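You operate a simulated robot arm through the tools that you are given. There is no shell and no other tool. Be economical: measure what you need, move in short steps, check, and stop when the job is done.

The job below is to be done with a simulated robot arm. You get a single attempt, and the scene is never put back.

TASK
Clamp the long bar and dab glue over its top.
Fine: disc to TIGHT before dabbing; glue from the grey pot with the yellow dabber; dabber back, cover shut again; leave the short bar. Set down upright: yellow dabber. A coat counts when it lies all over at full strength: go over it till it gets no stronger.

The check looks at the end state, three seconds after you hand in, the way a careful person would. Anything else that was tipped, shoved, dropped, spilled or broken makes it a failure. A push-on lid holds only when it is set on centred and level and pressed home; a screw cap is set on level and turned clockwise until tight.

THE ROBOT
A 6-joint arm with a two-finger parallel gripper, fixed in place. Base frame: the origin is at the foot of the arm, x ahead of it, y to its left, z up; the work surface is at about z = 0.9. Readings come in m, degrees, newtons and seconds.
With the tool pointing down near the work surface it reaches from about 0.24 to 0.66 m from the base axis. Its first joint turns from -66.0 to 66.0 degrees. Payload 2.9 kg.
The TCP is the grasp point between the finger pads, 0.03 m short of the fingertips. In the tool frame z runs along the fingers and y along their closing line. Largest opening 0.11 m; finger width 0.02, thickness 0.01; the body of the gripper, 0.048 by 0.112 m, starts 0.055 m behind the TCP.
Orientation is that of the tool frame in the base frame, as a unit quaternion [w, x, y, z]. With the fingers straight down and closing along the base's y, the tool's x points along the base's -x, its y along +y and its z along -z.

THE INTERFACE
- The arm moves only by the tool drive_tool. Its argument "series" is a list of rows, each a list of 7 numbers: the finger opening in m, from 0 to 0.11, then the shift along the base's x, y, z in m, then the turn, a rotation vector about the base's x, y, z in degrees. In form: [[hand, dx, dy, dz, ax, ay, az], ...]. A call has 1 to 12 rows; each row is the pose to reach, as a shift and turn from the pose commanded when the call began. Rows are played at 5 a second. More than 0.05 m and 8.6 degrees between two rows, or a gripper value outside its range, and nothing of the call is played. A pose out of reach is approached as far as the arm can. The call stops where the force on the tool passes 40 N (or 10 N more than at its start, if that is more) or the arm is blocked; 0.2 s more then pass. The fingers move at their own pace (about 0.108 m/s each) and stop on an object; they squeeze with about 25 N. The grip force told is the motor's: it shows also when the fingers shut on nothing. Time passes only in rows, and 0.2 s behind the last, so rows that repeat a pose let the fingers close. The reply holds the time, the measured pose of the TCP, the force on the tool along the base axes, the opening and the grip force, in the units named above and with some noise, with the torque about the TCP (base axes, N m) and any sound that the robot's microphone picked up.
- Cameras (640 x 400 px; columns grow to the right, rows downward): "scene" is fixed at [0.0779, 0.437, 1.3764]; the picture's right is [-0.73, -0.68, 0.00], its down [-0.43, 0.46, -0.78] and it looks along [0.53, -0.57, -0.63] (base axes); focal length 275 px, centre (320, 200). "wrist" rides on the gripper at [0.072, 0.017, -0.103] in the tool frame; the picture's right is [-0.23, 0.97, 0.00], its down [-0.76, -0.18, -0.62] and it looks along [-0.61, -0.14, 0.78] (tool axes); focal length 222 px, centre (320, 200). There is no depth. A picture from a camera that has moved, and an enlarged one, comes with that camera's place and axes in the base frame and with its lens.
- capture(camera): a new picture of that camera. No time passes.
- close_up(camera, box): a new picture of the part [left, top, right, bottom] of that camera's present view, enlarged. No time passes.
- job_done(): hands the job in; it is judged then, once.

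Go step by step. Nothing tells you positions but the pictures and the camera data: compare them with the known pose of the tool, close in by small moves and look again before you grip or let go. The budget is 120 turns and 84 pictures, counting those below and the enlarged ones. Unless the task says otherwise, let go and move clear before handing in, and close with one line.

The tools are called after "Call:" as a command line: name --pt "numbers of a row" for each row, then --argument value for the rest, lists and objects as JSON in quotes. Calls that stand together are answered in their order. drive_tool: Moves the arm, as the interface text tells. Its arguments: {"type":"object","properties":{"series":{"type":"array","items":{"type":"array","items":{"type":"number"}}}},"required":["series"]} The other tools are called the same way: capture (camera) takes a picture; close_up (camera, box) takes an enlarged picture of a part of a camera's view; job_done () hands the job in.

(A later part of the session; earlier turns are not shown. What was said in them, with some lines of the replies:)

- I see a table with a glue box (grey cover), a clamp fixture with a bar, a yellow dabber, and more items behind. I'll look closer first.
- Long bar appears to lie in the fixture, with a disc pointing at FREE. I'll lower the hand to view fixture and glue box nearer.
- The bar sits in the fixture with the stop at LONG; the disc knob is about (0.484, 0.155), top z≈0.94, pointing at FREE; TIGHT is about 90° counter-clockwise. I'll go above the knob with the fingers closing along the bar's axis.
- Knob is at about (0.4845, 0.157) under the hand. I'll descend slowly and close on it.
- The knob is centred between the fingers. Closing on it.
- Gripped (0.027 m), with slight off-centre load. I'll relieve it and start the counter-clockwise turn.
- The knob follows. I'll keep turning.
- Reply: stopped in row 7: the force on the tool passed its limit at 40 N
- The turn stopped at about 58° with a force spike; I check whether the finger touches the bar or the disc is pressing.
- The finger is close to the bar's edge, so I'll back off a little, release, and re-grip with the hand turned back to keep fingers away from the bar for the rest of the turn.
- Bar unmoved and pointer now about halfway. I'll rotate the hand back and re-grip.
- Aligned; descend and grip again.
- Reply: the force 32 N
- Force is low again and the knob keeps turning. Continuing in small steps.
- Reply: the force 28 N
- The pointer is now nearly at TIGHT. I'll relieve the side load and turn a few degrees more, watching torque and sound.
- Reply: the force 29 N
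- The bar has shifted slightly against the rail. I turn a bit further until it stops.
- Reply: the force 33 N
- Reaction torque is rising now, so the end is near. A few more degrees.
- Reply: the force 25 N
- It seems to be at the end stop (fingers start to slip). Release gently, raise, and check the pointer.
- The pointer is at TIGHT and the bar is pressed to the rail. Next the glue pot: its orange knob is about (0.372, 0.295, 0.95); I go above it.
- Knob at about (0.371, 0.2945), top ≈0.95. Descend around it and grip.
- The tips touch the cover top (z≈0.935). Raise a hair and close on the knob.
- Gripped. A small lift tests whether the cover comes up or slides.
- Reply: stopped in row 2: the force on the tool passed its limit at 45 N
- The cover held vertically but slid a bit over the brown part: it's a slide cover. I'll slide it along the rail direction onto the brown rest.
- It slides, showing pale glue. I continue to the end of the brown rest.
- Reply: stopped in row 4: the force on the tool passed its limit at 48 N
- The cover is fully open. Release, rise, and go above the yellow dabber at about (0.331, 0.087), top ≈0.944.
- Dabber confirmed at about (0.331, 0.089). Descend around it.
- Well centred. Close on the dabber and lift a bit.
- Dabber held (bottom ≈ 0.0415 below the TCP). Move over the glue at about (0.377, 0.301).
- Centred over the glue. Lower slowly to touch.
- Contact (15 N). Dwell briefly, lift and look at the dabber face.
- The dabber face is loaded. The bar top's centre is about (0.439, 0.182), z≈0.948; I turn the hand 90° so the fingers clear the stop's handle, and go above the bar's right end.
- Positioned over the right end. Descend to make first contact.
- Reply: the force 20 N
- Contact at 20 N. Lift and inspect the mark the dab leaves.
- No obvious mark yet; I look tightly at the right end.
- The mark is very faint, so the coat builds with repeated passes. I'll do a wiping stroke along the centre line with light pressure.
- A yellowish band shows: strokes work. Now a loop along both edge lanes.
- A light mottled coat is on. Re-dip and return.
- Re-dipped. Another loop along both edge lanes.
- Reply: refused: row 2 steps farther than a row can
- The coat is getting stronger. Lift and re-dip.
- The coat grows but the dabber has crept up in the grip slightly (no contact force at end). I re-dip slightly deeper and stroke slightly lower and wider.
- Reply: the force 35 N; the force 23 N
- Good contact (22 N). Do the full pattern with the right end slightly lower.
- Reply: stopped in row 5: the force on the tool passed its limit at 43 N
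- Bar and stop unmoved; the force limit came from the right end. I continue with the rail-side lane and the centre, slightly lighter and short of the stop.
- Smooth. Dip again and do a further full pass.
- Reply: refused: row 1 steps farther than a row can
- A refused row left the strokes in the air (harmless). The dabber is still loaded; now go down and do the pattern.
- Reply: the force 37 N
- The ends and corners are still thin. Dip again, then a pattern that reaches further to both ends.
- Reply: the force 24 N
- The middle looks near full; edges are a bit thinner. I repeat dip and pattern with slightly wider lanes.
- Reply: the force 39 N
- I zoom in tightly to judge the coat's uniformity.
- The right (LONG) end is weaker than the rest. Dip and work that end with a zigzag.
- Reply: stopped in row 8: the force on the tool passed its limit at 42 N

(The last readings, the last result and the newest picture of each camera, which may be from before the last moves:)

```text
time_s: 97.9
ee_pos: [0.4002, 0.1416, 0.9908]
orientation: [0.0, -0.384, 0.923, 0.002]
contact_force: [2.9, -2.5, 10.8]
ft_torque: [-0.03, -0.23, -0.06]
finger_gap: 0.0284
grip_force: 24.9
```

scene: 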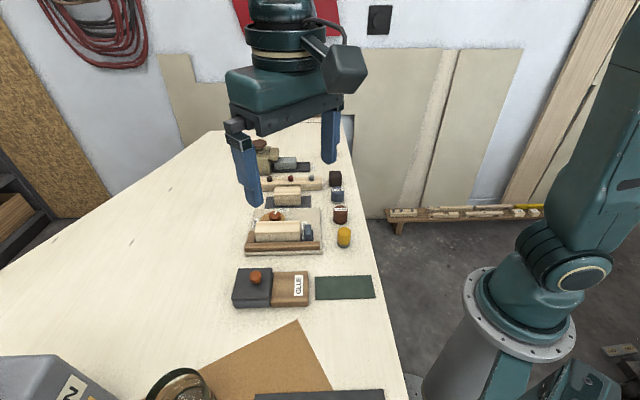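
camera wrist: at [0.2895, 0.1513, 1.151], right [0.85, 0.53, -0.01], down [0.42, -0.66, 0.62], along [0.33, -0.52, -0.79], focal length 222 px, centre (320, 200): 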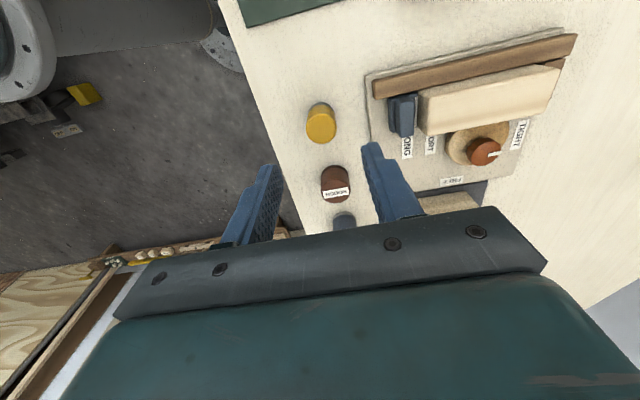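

That last call started from a stopped pose, so it went further toward the stop than intended. I lift straight up and check for harm.

Call:
drive_tool --pt "0.02 0.003 0.003 0.02 0 0 0" --pt "0.02 0.003 0.003 0.05 0 0 0" --pt "0.02 0.033 0.033 0.05 0 0 0" --pt "0.02 0.063 0.063 0.05 0 0 0"

Call:
close_up --camera "scene" --box '[255, 205, 325, 255]'

Call:
close_up --camera "wrist" --box '[240, 0, 380, 100]'

```text
time_s: 98.9
ee_pos: [0.4593, 0.2029, 1.0369]
orientation: [-0.001, -0.385, 0.923, 0.001]
contact_force: [0.3, 0.1, -0.5]
ft_torque: [-0.01, 0.0, 0.04]
finger_gap: 0.0285
grip_force: 25.3
```

```text
8.00 times, centred on (290, 230) of scene
camera zoom: at [0.0779, 0.437, 1.3764], right [-0.73, -0.68, 0.0], down [-0.43, 0.46, -0.78], along [0.53, -0.57, -0.63], focal length 2199 px, centre (560, -40)
```

zoom: 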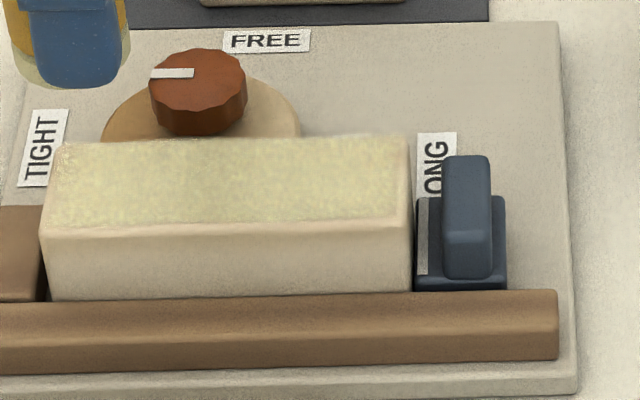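

```text
4.00 times, centred on (310, 50) of wrist
camera zoom: at [0.3965, 0.1638, 1.1426], right [-0.53, 0.85, 0.0], down [0.66, 0.41, 0.62], along [0.53, 0.33, -0.78], focal length 888 px, centre (360, 800)
```

zoom: 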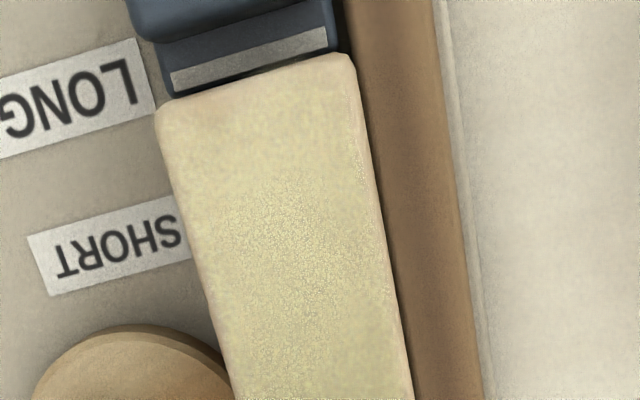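

No damage. The far corner at the LONG end is still thin; I put the dabber there and look at how it sits.

Call:
drive_tool --pt "0.02 -0.022 -0.028 0 0 0 0" --pt "0.02 -0.0447 -0.0575 -0.015 0 0 0" --pt "0.02 -0.0447 -0.0575 -0.04 0 0 0" --pt "0.02 -0.0447 -0.0575 -0.0505 0 0 0" --pt "0.02 -0.0447 -0.0575 -0.0505 0 0 0"

Call:
close_up --camera "wrist" --box '[240, 100, 400, 220]'

Call:
close_up --camera "scene" --box '[255, 205, 325, 255]'

```text
time_s: 100.1
ee_pos: [0.4182, 0.1449, 0.9877]
orientation: [0.001, -0.384, 0.923, 0.001]
contact_force: [-4.9, -1.2, 19.3]
ft_torque: [0.09, 0.12, 0.07]
finger_gap: 0.0286
grip_force: 25.0
```

```text
3.33 times, centred on (320, 160) of wrist
camera zoom: at [0.3528, 0.106, 1.0938], right [-0.53, 0.85, 0.0], down [0.66, 0.41, 0.62], along [0.53, 0.33, -0.78], focal length 740 px, centre (320, 333)
```

zoom: 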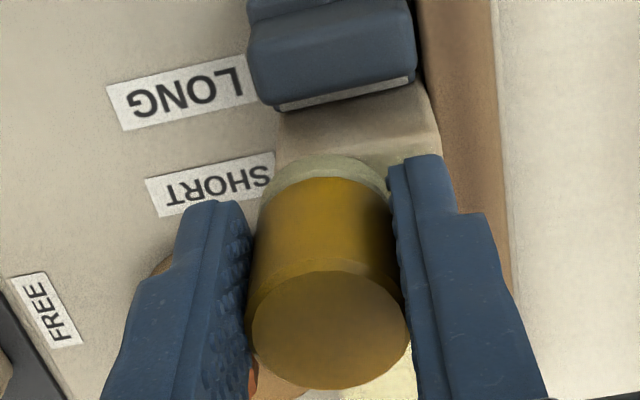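

```text
8.00 times, centred on (290, 230) of scene
camera zoom: at [0.0775, 0.4369, 1.3764], right [-0.73, -0.68, 0.0], down [-0.43, 0.46, -0.78], along [0.53, -0.57, -0.63], focal length 2199 px, centre (560, -40)
```

zoom: 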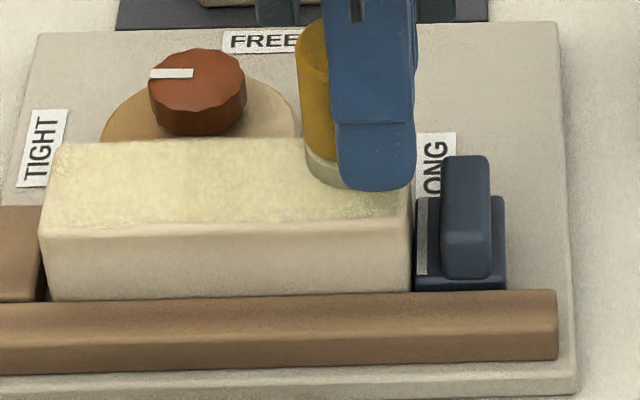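

The pad actually sits ~6 mm inward and ~3 mm toward the rail of what I assumed. With this correction I work the LONG end now.

Call:
drive_tool --pt "0.02 -0.0033 -0.006 0 0 0 0" --pt "0.02 -0.0089 -0.0003 0 0 0 0" --pt "0.02 -0.0145 0.0054 0 0 0 0" --pt "0.02 -0.0095 0.0103 0 0 0 0" --pt "0.02 0.0017 -0.0011 0 0 0 0" --pt "0.02 0.0067 0.0038 0 0 0 0" --pt "0.02 -0.0045 0.0152 0 0 0 0" --pt "0.02 -0.0145 0.0054 0 0 0 0" --pt "0.02 -0.0033 -0.006 0 0 0 0" --pt "0.02 -0.0033 -0.006 0.02 0 0 0" --pt "0.02 -0.0033 -0.006 0.05 0 0 0"

```text
time_s: 102.5
ee_pos: [0.4125, 0.1397, 1.0373]
orientation: [-0.001, -0.384, 0.923, 0.001]
contact_force: [-0.4, 0.0, 0.0]
ft_torque: [-0.01, 0.0, -0.02]
finger_gap: 0.0286
grip_force: 24.5
```

Dip again.

Call:
drive_tool --pt "0.02 -0.0091 0.0404 0 0 0 0" --pt "0.02 -0.0182 0.0808 0 0 0 0" --pt "0.02 -0.0273 0.1213 0 0 0 0" --pt "0.02 -0.0364 0.1617 0 0 0 0" --pt "0.02 -0.0364 0.1617 -0.045 0 0 0" --pt "0.02 -0.0364 0.1617 -0.067 0 0 0" --pt "0.02 -0.0364 0.1617 -0.076 0 0 0" --pt "0.02 -0.0364 0.1617 -0.076 0 0 0" --pt "0.02 -0.0364 0.1617 -0.04 0 0 0" --pt "0.02 -0.0364 0.1617 0 0 0 0" --pt "0.02 -0.0273 0.1213 0 0 0 0" --pt "0.02 -0.0182 0.0808 0 0 0 0"

```text
time_s: 105.1
ee_pos: [0.3971, 0.2167, 1.04]
orientation: [-0.001, -0.384, 0.923, 0.001]
contact_force: [-0.1, 0.2, 0.1]
ft_torque: [-0.02, 0.02, -0.05]
finger_gap: 0.0286
grip_force: 24.3
```

Full pattern with corrected lanes, starting at the LONG end.

Call:
drive_tool --pt "0.02 0.0091 -0.0404 0 0 0 0" --pt "0.02 0.0182 -0.0808 -0.01 0 0 0" --pt "0.02 0.0182 -0.0808 -0.04 0 0 0" --pt "0.02 0.0182 -0.0808 -0.0503 0 0 0" --pt "0.02 0.0126 -0.0751 -0.0503 0 0 0" --pt "0.02 0.007 -0.0694 -0.0503 0 0 0" --pt "0.02 0.0216 -0.055 -0.0503 0 0 0" --pt "0.02 0.0362 -0.0406 -0.0503 0 0 0" --pt "0.02 0.0508 -0.0262 -0.0503 0 0 0" --pt "0.02 0.0654 -0.0118 -0.0503 0 0 0" --pt "0.02 0.071 -0.0175 -0.0503 0 0 0" --pt "0.02 0.0766 -0.0232 -0.0503 0 0 0"

```text
time_s: 107.7
ee_pos: [0.4718, 0.1974, 0.9892]
orientation: [0.002, -0.386, 0.923, 0.002]
contact_force: [-5.3, 8.5, 27.3]
ft_torque: [0.47, 0.23, 0.05]
finger_gap: 0.0288
grip_force: 25.3
```

Call:
drive_tool --pt "0.02 -0.0146 -0.0144 0 0 0 0" --pt "0.02 -0.0292 -0.0288 0 0 0 0" --pt "0.02 -0.0438 -0.0432 0 0 0 0" --pt "0.02 -0.0584 -0.0576 0 0 0 0" --pt "0.02 -0.064 -0.0519 0 0 0 0" --pt "0.02 -0.0494 -0.0375 0 0 0 0" --pt "0.02 -0.0348 -0.0231 0 0 0 0" --pt "0.02 -0.0202 -0.0087 0 0 0 0" --pt "0.02 -0.0056 0.0057 0 0 0 0" --pt "0.02 -0.0056 0.0057 0.02 0 0 0" --pt "0.02 -0.0056 0.0057 0.05 0 0 0"

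Call:
close_up --camera "wrist" --box '[240, 0, 380, 110]'

Call:
close_up --camera "scene" --box '[255, 215, 315, 245]'

```text
time_s: 110.1
ee_pos: [0.4655, 0.2045, 1.0375]
orientation: [-0.002, -0.384, 0.923, 0.002]
contact_force: [-0.9, -0.7, -0.6]
ft_torque: [0.03, 0.04, 0.01]
finger_gap: 0.0285
grip_force: 25.2
```

```text
3.64 times, centred on (310, 55) of wrist
camera zoom: at [0.4014, 0.1648, 1.1424], right [-0.53, 0.85, 0.0], down [0.66, 0.41, 0.62], along [0.53, 0.33, -0.78], focal length 808 px, centre (356, 727)
```

zoom: 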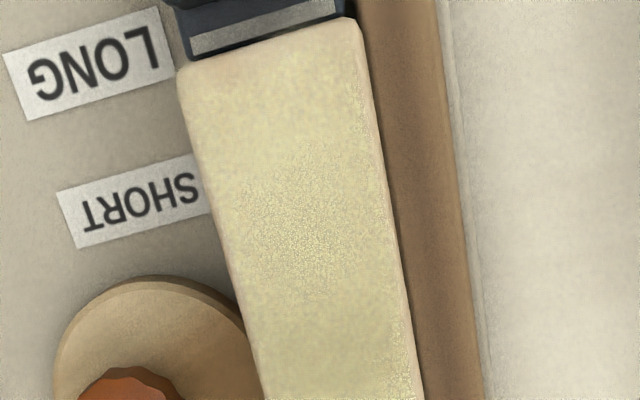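

```text
10.67 times, centred on (285, 230) of scene
camera zoom: at [0.0779, 0.437, 1.3764], right [-0.73, -0.68, 0.0], down [-0.43, 0.46, -0.78], along [0.53, -0.57, -0.63], focal length 2932 px, centre (693, -120)
```

zoom: 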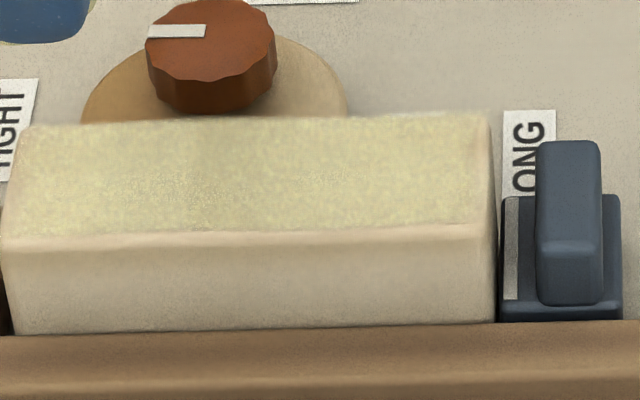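

The end is better now. Another dip and pass.

Call:
drive_tool --pt "0.02 -0.0297 0.0328 0 0 0 0" --pt "0.02 -0.0594 0.0656 0 0 0 0" --pt "0.02 -0.0892 0.0984 0 0 0 0" --pt "0.02 -0.0892 0.0984 -0.045 0 0 0" --pt "0.02 -0.0892 0.0984 -0.067 0 0 0" --pt "0.02 -0.0892 0.0984 -0.076 0 0 0" --pt "0.02 -0.0892 0.0984 -0.076 0 0 0" --pt "0.02 -0.0892 0.0984 -0.04 0 0 0" --pt "0.02 -0.0892 0.0984 0 0 0 0" --pt "0.02 -0.0801 0.058 0 0 0 0" --pt "0.02 -0.071 0.0176 0 0 0 0"

```text
time_s: 112.5
ee_pos: [0.3931, 0.2202, 1.0378]
orientation: [-0.001, -0.384, 0.923, 0.002]
contact_force: [0.5, -0.6, -0.8]
ft_torque: [0.01, -0.01, -0.01]
finger_gap: 0.0287
grip_force: 25.3
```

Call:
drive_tool --pt "0.02 0.0091 -0.0404 0 0 0 0" --pt "0.02 0.0168 -0.0822 -0.01 0 0 0" --pt "0.02 0.0168 -0.0822 -0.04 0 0 0" --pt "0.02 0.0168 -0.0822 -0.05 0 0 0" --pt "0.02 0.0112 -0.0765 -0.05 0 0 0" --pt "0.02 0.0056 -0.0708 -0.05 0 0 0" --pt "0.02 0.0216 -0.055 -0.05 0 0 0" --pt "0.02 0.0362 -0.0406 -0.05 0 0 0" --pt "0.02 0.0508 -0.0262 -0.05 0 0 0" --pt "0.02 0.0668 -0.0104 -0.05 0 0 0" --pt "0.02 0.0724 -0.0161 -0.05 0 0 0" --pt "0.02 0.078 -0.0218 -0.05 0 0 0"

```text
time_s: 115.1
ee_pos: [0.4721, 0.2016, 0.9892]
orientation: [0.001, -0.386, 0.923, 0.002]
contact_force: [-5.1, 7.9, 26.6]
ft_torque: [0.43, 0.17, 0.03]
finger_gap: 0.0285
grip_force: 25.2
```

Call:
drive_tool --pt "0.02 -0.0146 -0.0144 0 0 0 0" --pt "0.02 -0.0292 -0.0288 0 0 0 0" --pt "0.02 -0.0438 -0.0432 0 0 0 0" --pt "0.02 -0.0612 -0.0604 0 0 0 0" --pt "0.02 -0.0668 -0.0547 0 0 0 0" --pt "0.02 -0.0494 -0.0375 0 0 0 0" --pt "0.02 -0.0348 -0.0231 0 0 0 0" --pt "0.02 -0.0202 -0.0087 0 0 0 0" --pt "0.02 -0.0056 0.0057 0 0 0 0" --pt "0.02 -0.0056 0.0057 0.02 0 0 0" --pt "0.02 -0.0056 0.0057 0.05 0 0 0"

Call:
close_up --camera "scene" --box '[255, 215, 315, 245]'

```text
time_s: 117.5
ee_pos: [0.4659, 0.2073, 1.038]
orientation: [-0.001, -0.385, 0.923, 0.001]
contact_force: [0.3, 0.5, -0.1]
ft_torque: [-0.01, 0.02, -0.03]
finger_gap: 0.0284
grip_force: 24.9
```

```text
10.67 times, centred on (285, 230) of scene
camera zoom: at [0.0779, 0.437, 1.3764], right [-0.73, -0.68, 0.0], down [-0.43, 0.46, -0.78], along [0.53, -0.57, -0.63], focal length 2932 px, centre (693, -120)
```

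zoom: 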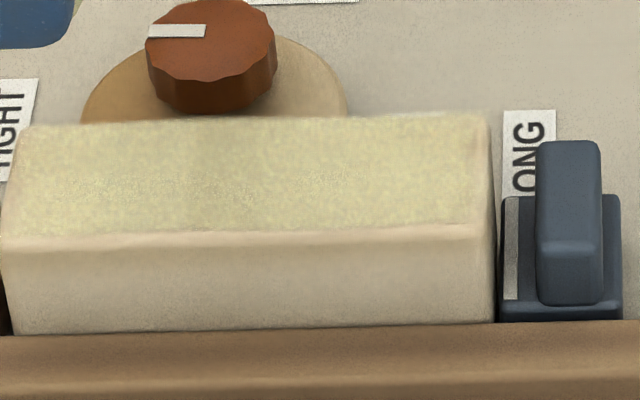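

It looks nearly uniform. One more dip and full pass to make sure it gets no stronger.

Call:
drive_tool --pt "0.02 -0.0302 0.0323 0 0 0 0" --pt "0.02 -0.0604 0.0647 0 0 0 0" --pt "0.02 -0.0906 0.097 0 0 0 0" --pt "0.02 -0.0906 0.097 -0.045 0 0 0" --pt "0.02 -0.0906 0.097 -0.067 0 0 0" --pt "0.02 -0.0906 0.097 -0.076 0 0 0" --pt "0.02 -0.0906 0.097 -0.076 0 0 0" --pt "0.02 -0.0906 0.097 -0.04 0 0 0" --pt "0.02 -0.0906 0.097 0 0 0 0" --pt "0.02 -0.0815 0.0566 0 0 0 0" --pt "0.02 -0.0724 0.0162 0 0 0 0"

Call:
drive_tool --pt "0.02 0.0091 -0.0404 0 0 0 0" --pt "0.02 0.0168 -0.0822 -0.01 0 0 0" --pt "0.02 0.0168 -0.0822 -0.04 0 0 0" --pt "0.02 0.0168 -0.0822 -0.05 0 0 0" --pt "0.02 0.0112 -0.0765 -0.05 0 0 0" --pt "0.02 0.0056 -0.0708 -0.05 0 0 0" --pt "0.02 0.0216 -0.055 -0.05 0 0 0" --pt "0.02 0.0362 -0.0406 -0.05 0 0 0" --pt "0.02 0.0508 -0.0262 -0.05 0 0 0" --pt "0.02 0.0668 -0.0104 -0.05 0 0 0" --pt "0.02 0.0724 -0.0161 -0.05 0 0 0" --pt "0.02 0.078 -0.0218 -0.05 0 0 0"

```text
time_s: 119.9
ee_pos: [0.3946, 0.219, 1.0376]
orientation: [-0.001, -0.384, 0.923, 0.002]
contact_force: [1.0, -0.2, -0.5]
ft_torque: [0.03, -0.03, 0.0]
finger_gap: 0.0286
grip_force: 24.7
```

```text
time_s: 122.5
ee_pos: [0.4737, 0.2023, 0.9893]
orientation: [0.003, -0.385, 0.923, 0.001]
contact_force: [-5.0, 8.7, 28.1]
ft_torque: [0.49, 0.16, 0.02]
finger_gap: 0.0286
grip_force: 25.0
```

Call:
drive_tool --pt "0.02 -0.0146 -0.0144 0 0 0 0" --pt "0.02 -0.0292 -0.0288 0 0 0 0" --pt "0.02 -0.0438 -0.0432 0 0 0 0" --pt "0.02 -0.0612 -0.0604 0 0 0 0" --pt "0.02 -0.0668 -0.0547 0 0 0 0" --pt "0.02 -0.0494 -0.0375 0 0 0 0" --pt "0.02 -0.0348 -0.0231 0 0 0 0" --pt "0.02 -0.0202 -0.0087 0 0 0 0" --pt "0.02 -0.0056 0.0057 0 0 0 0" --pt "0.02 -0.0056 0.0057 0.02 0 0 0" --pt "0.02 -0.0056 0.0057 0.05 0 0 0" --pt "0.02 0.0244 0.0357 0.07 0 0 0"

Call:
close_up --camera "wrist" --box '[230, 0, 390, 130]'

```text
time_s: 125.1
ee_pos: [0.4964, 0.2381, 1.0576]
orientation: [0.0, -0.385, 0.923, 0.001]
contact_force: [0.5, 0.5, 0.0]
ft_torque: [0.0, 0.0, -0.03]
finger_gap: 0.0287
grip_force: 24.7
```

```text
3.08 times, centred on (310, 65) of wrist
camera zoom: at [0.4314, 0.1979, 1.1617], right [-0.53, 0.85, 0.0], down [0.66, 0.41, 0.62], along [0.53, 0.33, -0.78], focal length 684 px, centre (351, 615)
```

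zoom: 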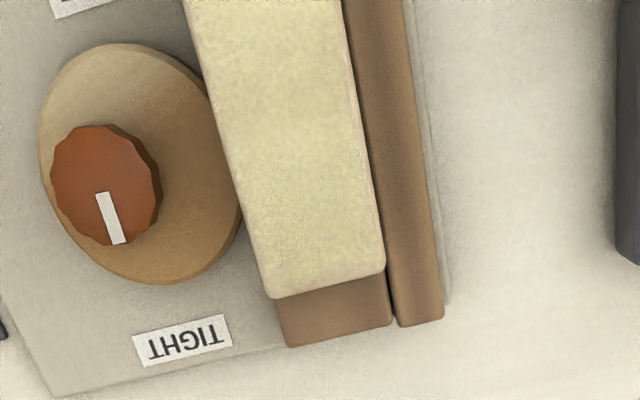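

The TIGHT end is fully covered. I check the other end once.

Call:
drive_tool --pt "0.02 -0.03 -0.03 0 0 0 0" --pt "0.02 -0.05 -0.05 0 0 0 0"

Call:
close_up --camera "wrist" --box '[250, 30, 370, 130]'

```text
time_s: 125.7
ee_pos: [0.4452, 0.1867, 1.0585]
orientation: [0.0, -0.384, 0.923, 0.002]
contact_force: [-0.8, -0.1, -0.8]
ft_torque: [-0.01, 0.0, 0.01]
finger_gap: 0.0286
grip_force: 24.8
```

```text
4.00 times, centred on (310, 80) of wrist
camera zoom: at [0.3826, 0.1477, 1.1628], right [-0.53, 0.85, 0.0], down [0.66, 0.41, 0.62], along [0.53, 0.33, -0.78], focal length 888 px, centre (360, 680)
```

zoom: 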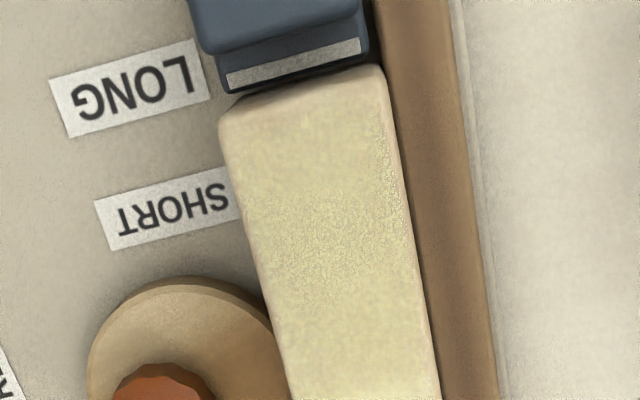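

The last ~5 mm at the LONG end, mainly its far corner, is still a touch thin. Dip and work just there, further out.

Call:
drive_tool --pt "0.02 -0.0235 0.039 0 0 0 0" --pt "0.02 -0.047 0.0779 0 0 0 0" --pt "0.02 -0.0706 0.1169 -0.02 0 0 0" --pt "0.02 -0.0706 0.1169 -0.065 0 0 0" --pt "0.02 -0.0706 0.1169 -0.087 0 0 0" --pt "0.02 -0.0706 0.1169 -0.096 0 0 0" --pt "0.02 -0.0706 0.1169 -0.096 0 0 0" --pt "0.02 -0.0706 0.1169 -0.06 0 0 0" --pt "0.02 -0.0706 0.1169 -0.02 0 0 0" --pt "0.02 -0.0615 0.0765 -0.02 0 0 0" --pt "0.02 -0.0524 0.0361 -0.02 0 0 0"

```text
time_s: 128.1
ee_pos: [0.3958, 0.22, 1.038]
orientation: [-0.001, -0.384, 0.923, 0.002]
contact_force: [0.1, 0.2, -0.5]
ft_torque: [0.0, 0.01, 0.03]
finger_gap: 0.0287
grip_force: 24.7
```

Call:
drive_tool --pt "0.02 0.0091 -0.0404 0 0 0 0" --pt "0.02 0.0182 -0.0809 -0.01 0 0 0" --pt "0.02 0.0182 -0.0809 -0.04 0 0 0" --pt "0.02 0.0182 -0.0809 -0.05 0 0 0" --pt "0.02 0.015 -0.087 -0.05 0 0 0" --pt "0.02 0.0087 -0.0806 -0.05 0 0 0" --pt "0.02 0.0024 -0.0741 -0.05 0 0 0" --pt "0.02 0.0087 -0.0806 -0.05 0 0 0" --pt "0.02 0.015 -0.087 -0.05 0 0 0" --pt "0.02 0.0182 -0.0809 -0.05 0 0 0" --pt "0.02 0.007 -0.0695 -0.05 0 0 0"

```text
time_s: 130.2
ee_pos: [0.4091, 0.1377, 0.9891]
orientation: [0.0, -0.385, 0.923, 0.003]
contact_force: [-1.7, 0.6, 9.2]
ft_torque: [0.1, -0.07, 0.0]
finger_gap: 0.0285
grip_force: 25.5
stopped in row 10: the force on the tool passed its limit at 43 N (the readings are from after the stop); the commanded pose is now the measured one
```

Call:
drive_tool --pt "0.02 -0.006 0.0052 0 0 0 0" --pt "0.02 -0.0121 0.0103 0 0 0 0" --pt "0.02 -0.006 0.0052 0 0 0 0" --pt "0.02 0 -0.0015 0 0 0 0" --pt "0.02 0.003 0.0015 0 0 0 0" --pt "0.02 -0.003 0.0085 0 0 0 0" --pt "0.02 -0.009 0.0135 0 0 0 0" --pt "0.02 -0.003 0.0085 0 0 0 0" --pt "0.02 0.003 0.0015 0 0 0 0" --pt "0.02 0 -0.0015 0 0 0 0" --pt "0.02 0 -0.0015 0.02 0 0 0" --pt "0.02 0.015 0.0235 0.05 0 0 0"

Call:
drive_tool --pt "0.02 0.012 0.013 0.02 0 0 0" --pt "0.02 0.021 0.026 0.02 0 0 0"

Call:
close_up --camera "wrist" --box '[250, 30, 370, 130]'

```text
time_s: 132.8
ee_pos: [0.4232, 0.1617, 1.0386]
orientation: [-0.004, -0.385, 0.923, 0.003]
contact_force: [1.3, -0.4, 0.1]
ft_torque: [-0.02, -0.04, 0.02]
finger_gap: 0.0286
grip_force: 24.5
```

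```text
time_s: 133.4
ee_pos: [0.4466, 0.1884, 1.0581]
orientation: [-0.003, -0.385, 0.923, 0.002]
contact_force: [0.0, 0.3, -0.7]
ft_torque: [-0.03, 0.02, -0.01]
finger_gap: 0.0286
grip_force: 25.1
```

```text
4.00 times, centred on (310, 80) of wrist
camera zoom: at [0.3837, 0.1482, 1.1633], right [-0.53, 0.85, 0.01], down [0.67, 0.42, 0.62], along [0.52, 0.33, -0.79], focal length 888 px, centre (360, 680)
```

zoom: 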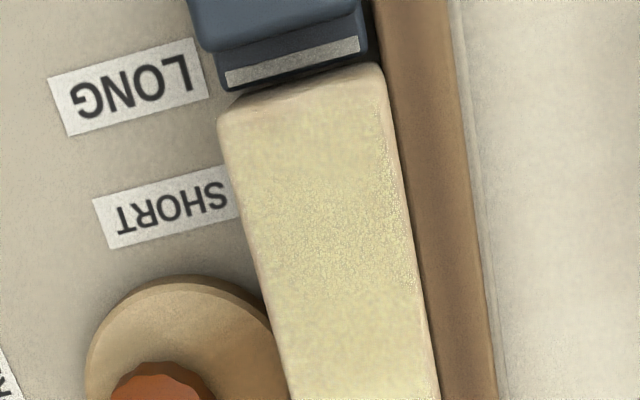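

Coat now reaches the end evenly. One last dip and complete pass for full strength.

Call:
drive_tool --pt "0.02 -0.0229 0.0386 0 0 0 0" --pt "0.02 -0.0458 0.0771 0 0 0 0" --pt "0.02 -0.0687 0.1157 -0.02 0 0 0" --pt "0.02 -0.0687 0.1157 -0.065 0 0 0" --pt "0.02 -0.0687 0.1157 -0.087 0 0 0" --pt "0.02 -0.0687 0.1157 -0.096 0 0 0" --pt "0.02 -0.0687 0.1157 -0.096 0 0 0" --pt "0.02 -0.0687 0.1157 -0.06 0 0 0" --pt "0.02 -0.0687 0.1157 -0.02 0 0 0" --pt "0.02 -0.0596 0.0753 -0.02 0 0 0" --pt "0.02 -0.0505 0.0349 -0.02 0 0 0"

Call:
drive_tool --pt "0.02 0.0091 -0.0404 0 0 0 0" --pt "0.02 0.0154 -0.0836 -0.01 0 0 0" --pt "0.02 0.0154 -0.0836 -0.04 0 0 0" --pt "0.02 0.0154 -0.0836 -0.0495 0 0 0" --pt "0.02 0.0098 -0.0779 -0.0495 0 0 0" --pt "0.02 0.0042 -0.0722 -0.0495 0 0 0" --pt "0.02 0.0216 -0.055 -0.0495 0 0 0" --pt "0.02 0.0362 -0.0406 -0.0495 0 0 0" --pt "0.02 0.0508 -0.0262 -0.0495 0 0 0" --pt "0.02 0.0668 -0.0104 -0.0495 0 0 0" --pt "0.02 0.0724 -0.0161 -0.0495 0 0 0" --pt "0.02 0.078 -0.0218 -0.0495 0 0 0"

```text
time_s: 135.8
ee_pos: [0.3935, 0.2225, 1.0415]
orientation: [-0.004, -0.386, 0.923, 0.001]
contact_force: [0.3, 0.4, 0.0]
ft_torque: [0.03, -0.01, 0.0]
finger_gap: 0.0287
grip_force: 25.1
```

```text
time_s: 138.4
ee_pos: [0.4704, 0.202, 0.9899]
orientation: [-0.003, -0.385, 0.923, 0.001]
contact_force: [-0.1, 0.3, 1.3]
ft_torque: [0.06, -0.05, 0.02]
finger_gap: 0.0285
grip_force: 25.1
```

Call:
drive_tool --pt "0.02 0 0 -0.0015 0 0 0" --pt "0.02 -0.0146 -0.0144 -0.0015 0 0 0" --pt "0.02 -0.0292 -0.0288 -0.0015 0 0 0" --pt "0.02 -0.0438 -0.0432 -0.0015 0 0 0" --pt "0.02 -0.0612 -0.0604 -0.0015 0 0 0" --pt "0.02 -0.0668 -0.0547 -0.0012 0 0 0" --pt "0.02 -0.0724 -0.049 -0.001 0 0 0" --pt "0.02 -0.055 -0.0318 -0.001 0 0 0" --pt "0.02 -0.0404 -0.0174 -0.001 0 0 0" --pt "0.02 -0.0258 -0.003 -0.001 0 0 0" --pt "0.02 -0.0112 0.0114 -0.001 0 0 0" --pt "0.02 -0.0056 0.0057 -0.001 0 0 0"

```text
time_s: 141.0
ee_pos: [0.467, 0.2065, 0.989]
orientation: [0.001, -0.387, 0.922, 0.003]
contact_force: [-7.0, 8.6, 27.3]
ft_torque: [0.38, 0.06, 0.08]
finger_gap: 0.0285
grip_force: 24.7
```

Now the centre stroke, then lift away.

Call:
drive_tool --pt "0.02 -0.0153 -0.0151 0 0 0 0" --pt "0.02 -0.0306 -0.0302 0 0 0 0" --pt "0.02 -0.0459 -0.0454 0 0 0 0" --pt "0.02 -0.0612 -0.0605 0 0 0 0" --pt "0.02 -0.0459 -0.0454 0 0 0 0" --pt "0.02 -0.0306 -0.0302 0 0 0 0" --pt "0.02 -0.0306 -0.0302 0.025 0 0 0" --pt "0.02 -0.0306 -0.0302 0.06 0 0 0" --pt "0.02 -0.0506 -0.0602 0.07 0 0 0"

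Call:
drive_tool --pt "0.02 -0.008 -0.005 0 0 0 -8.2" --pt "0.02 -0.016 -0.01 0 0 0 -16.4" --pt "0.02 -0.024 -0.015 0 0 0 -24.6" --pt "0.02 -0.032 -0.02 0 0 0 -32.8" --pt "0.02 -0.04 -0.026 0 0 0 -41" --pt "0.02 -0.048 -0.032 0 0 0 -49.2" --pt "0.02 -0.056 -0.038 0 0 0 -57.4" --pt "0.02 -0.064 -0.044 0 0 0 -65.6" --pt "0.02 -0.072 -0.05 0 0 0 -73.8" --pt "0.02 -0.08 -0.055 0 0 0 -82" --pt "0.02 -0.085 -0.0579 0 0 0 -90"

Call:
close_up --camera "scene" --box '[235, 160, 375, 260]'

```text
time_s: 143.0
ee_pos: [0.417, 0.1456, 1.0566]
orientation: [-0.003, -0.386, 0.923, 0.003]
contact_force: [-0.6, 0.4, -1.1]
ft_torque: [-0.01, -0.01, -0.03]
finger_gap: 0.0286
grip_force: 25.3
```

```text
time_s: 145.4
ee_pos: [0.3318, 0.0884, 1.0573]
orientation: [0.0, 0.382, 0.924, 0.003]
contact_force: [-0.2, -0.6, -0.7]
ft_torque: [-0.01, 0.01, -0.01]
finger_gap: 0.0286
grip_force: 24.7
```

```text
4.00 times, centred on (305, 210) of scene
camera zoom: at [0.0779, 0.437, 1.3764], right [-0.73, -0.68, 0.0], down [-0.43, 0.46, -0.78], along [0.53, -0.57, -0.63], focal length 1100 px, centre (380, 160)
```

zoom: 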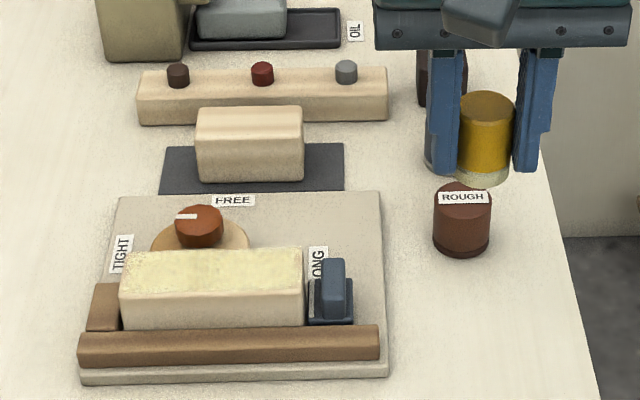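

The coat looks even and the dabber upright, above its old spot. Lower it carefully.

Call:
drive_tool --pt "0.02 0 0 -0.04 0 0 0" --pt "0.02 0 0 -0.08 0 0 0" --pt "0.02 0 0 -0.105 0 0 0" --pt "0.02 0 0 -0.112 0 0 0" --pt "0.02 0 0 -0.115 0 0 0" --pt "0.02 0 0 -0.115 0 0 0"

```text
time_s: 146.8
ee_pos: [0.3317, 0.0879, 0.9445]
orientation: [0.0, 0.381, 0.925, 0.003]
contact_force: [0.1, -0.2, -0.1]
ft_torque: [0.0, 0.03, 0.01]
finger_gap: 0.0288
grip_force: 25.0
```

Call:
drive_tool --pt "0.02 0 0 -0.0015 0 0 0" --pt "0.02 0 0 -0.003 0 0 0" --pt "0.02 0 0 -0.004 0 0 0"

```text
time_s: 147.6
ee_pos: [0.3327, 0.0898, 0.9403]
orientation: [0.001, 0.38, 0.925, 0.004]
contact_force: [-1.9, 0.1, 7.4]
ft_torque: [-0.06, 0.02, -0.04]
finger_gap: 0.0284
grip_force: 24.8
```

Touchdown at 7 N. Press a hair more to seat, release and rise straight up.

Call:
drive_tool --pt "0.02 0 0 -0.0006 0 0 0" --pt "0.034 0 0 0 0 0 0" --pt "0.05 0 0 0 0 0 0" --pt "0.055 0 0 0 0 0 0" --pt "0.055 0 0 0.02 0 0 0" --pt "0.055 0 0 0.06 0 0 0" --pt "0.055 0 0 0.1 0 0 0"

Call:
close_up --camera "scene" --box '[210, 170, 390, 320]'

```text
time_s: 149.2
ee_pos: [0.3289, 0.0864, 1.0408]
orientation: [0.0, 0.38, 0.925, 0.003]
contact_force: [-0.1, 0.1, 0.0]
ft_torque: [0.02, 0.01, -0.01]
finger_gap: 0.0548
grip_force: 0.1
```

```text
2.67 times, centred on (300, 245) of scene
camera zoom: at [0.0779, 0.437, 1.3764], right [-0.73, -0.68, 0.0], down [-0.43, 0.46, -0.78], along [0.53, -0.57, -0.63], focal length 733 px, centre (373, 80)
```

zoom: 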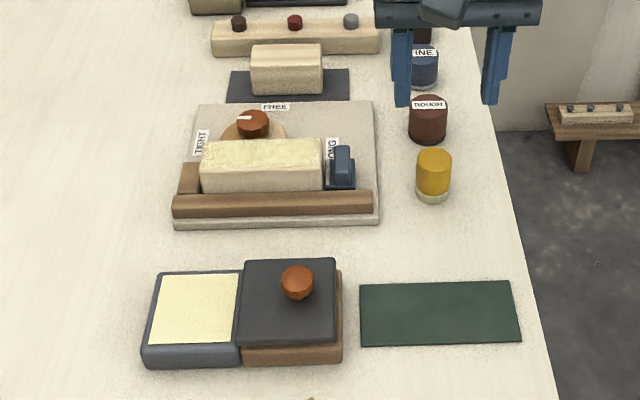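

Dabber stands upright at its place. Now back to the cover knob at (0.325, 0.2475) to shut it.

Call:
drive_tool --pt "0.055 -0.0015 0.04 0 0 0 0" --pt "0.055 -0.003 0.08 0 0 0 0" --pt "0.05 -0.0045 0.12 0 0 0 0" --pt "0.05 -0.006 0.1594 0 0 0 0" --pt "0.05 -0.006 0.1594 -0.035 0 0 0" --pt "0.05 -0.006 0.1594 -0.06 0 0 0" --pt "0.05 -0.006 0.1594 -0.0715 0 0 0" --pt "0.03 -0.006 0.1594 -0.0715 0 0 0" --pt "0.005 -0.006 0.1594 -0.0715 0 0 0" --pt "0.005 -0.006 0.1594 -0.0715 0 0 0"

```text
time_s: 151.4
ee_pos: [0.325, 0.2488, 0.9698]
orientation: [0.0, 0.38, 0.925, 0.003]
contact_force: [2.8, 4.6, -4.4]
ft_torque: [-0.08, -0.11, -0.03]
finger_gap: 0.0215
grip_force: 45.4
```

Gripped. Slide it back shut.

Call:
drive_tool --pt "0.005 0.008 0.0082 0 0 0 0" --pt "0.005 0.016 0.0165 0 0 0 0" --pt "0.005 0.024 0.0247 0 0 0 0" --pt "0.005 0.032 0.033 0 0 0 0" --pt "0.005 0.04 0.0412 0 0 0 0" --pt "0.005 0.044 0.0454 0 0 0 0" --pt "0.005 0.047 0.0485 0 0 0 0" --pt "0.005 0.049 0.0505 0 0 0 0"

Call:
close_up --camera "scene" --box '[210, 220, 350, 320]'

```text
time_s: 153.2
ee_pos: [0.3723, 0.2964, 0.9682]
orientation: [-0.002, 0.381, 0.925, 0.001]
contact_force: [-15.5, -12.0, 32.5]
ft_torque: [-0.63, -0.08, -0.04]
finger_gap: 0.0217
grip_force: 45.5
```

```text
4.00 times, centred on (280, 270) of scene
camera zoom: at [0.0771, 0.4364, 1.3766], right [-0.73, -0.68, 0.0], down [-0.43, 0.46, -0.78], along [0.53, -0.57, -0.63], focal length 1100 px, centre (480, -80)
```

zoom: 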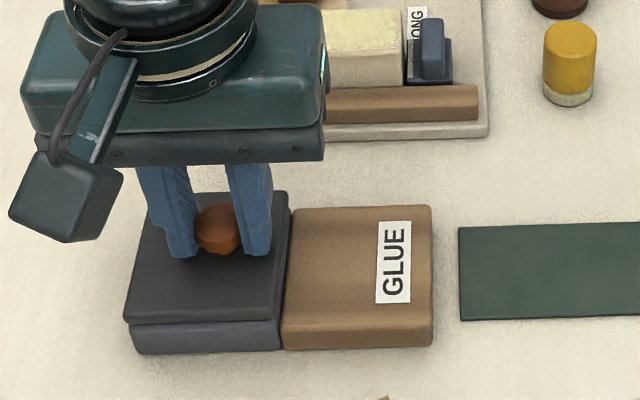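

The cover is at its end stop, shut as at the start. Release and rise clear.

Call:
drive_tool --pt "0.005 -0.001 -0.001 0 0 0 0" --pt "0.03 -0.001 -0.001 0 0 0 0" --pt "0.05 -0.001 -0.001 0 0 0 0" --pt "0.05 -0.001 -0.001 0.02 0 0 0" --pt "0.05 -0.001 -0.001 0.06 0 0 0" --pt "0.05 -0.001 -0.001 0.1 0 0 0" --pt "0.05 -0.001 0.02 0.14 0 0 0"

Call:
close_up --camera "scene" --box '[210, 170, 390, 320]'

```text
time_s: 154.8
ee_pos: [0.372, 0.32, 1.1079]
orientation: [0.0, 0.38, 0.925, 0.003]
contact_force: [-0.8, -0.7, -0.5]
ft_torque: [-0.01, -0.01, 0.0]
finger_gap: 0.0502
grip_force: 0.0
```

```text
2.67 times, centred on (300, 245) of scene
camera zoom: at [0.0779, 0.437, 1.3764], right [-0.73, -0.68, 0.0], down [-0.43, 0.46, -0.78], along [0.53, -0.57, -0.63], focal length 733 px, centre (373, 80)
```

zoom: 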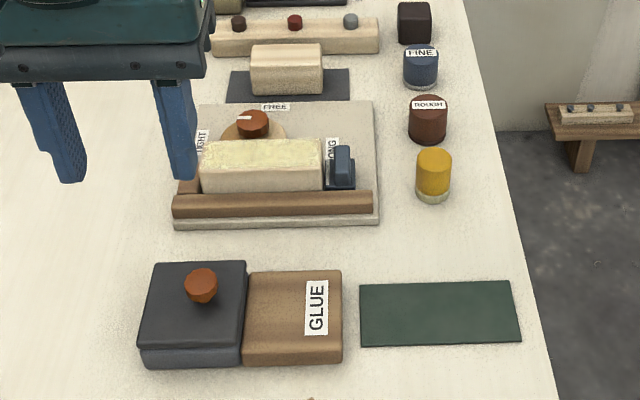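

The cover is shut, the dabber is upright in its place, the disc is at TIGHT, the bar is coated and the short bar is untouched. Handing in.

Call:
job_done

```text
The job is handed in.
```

I clamped the long bar with the disc at TIGHT, then went over its top with glue until the coat looked even to both ends; that is judged from the pictures. The yellow dabber stands upright where it was, the glue cover is shut, and I never touched the short bar.
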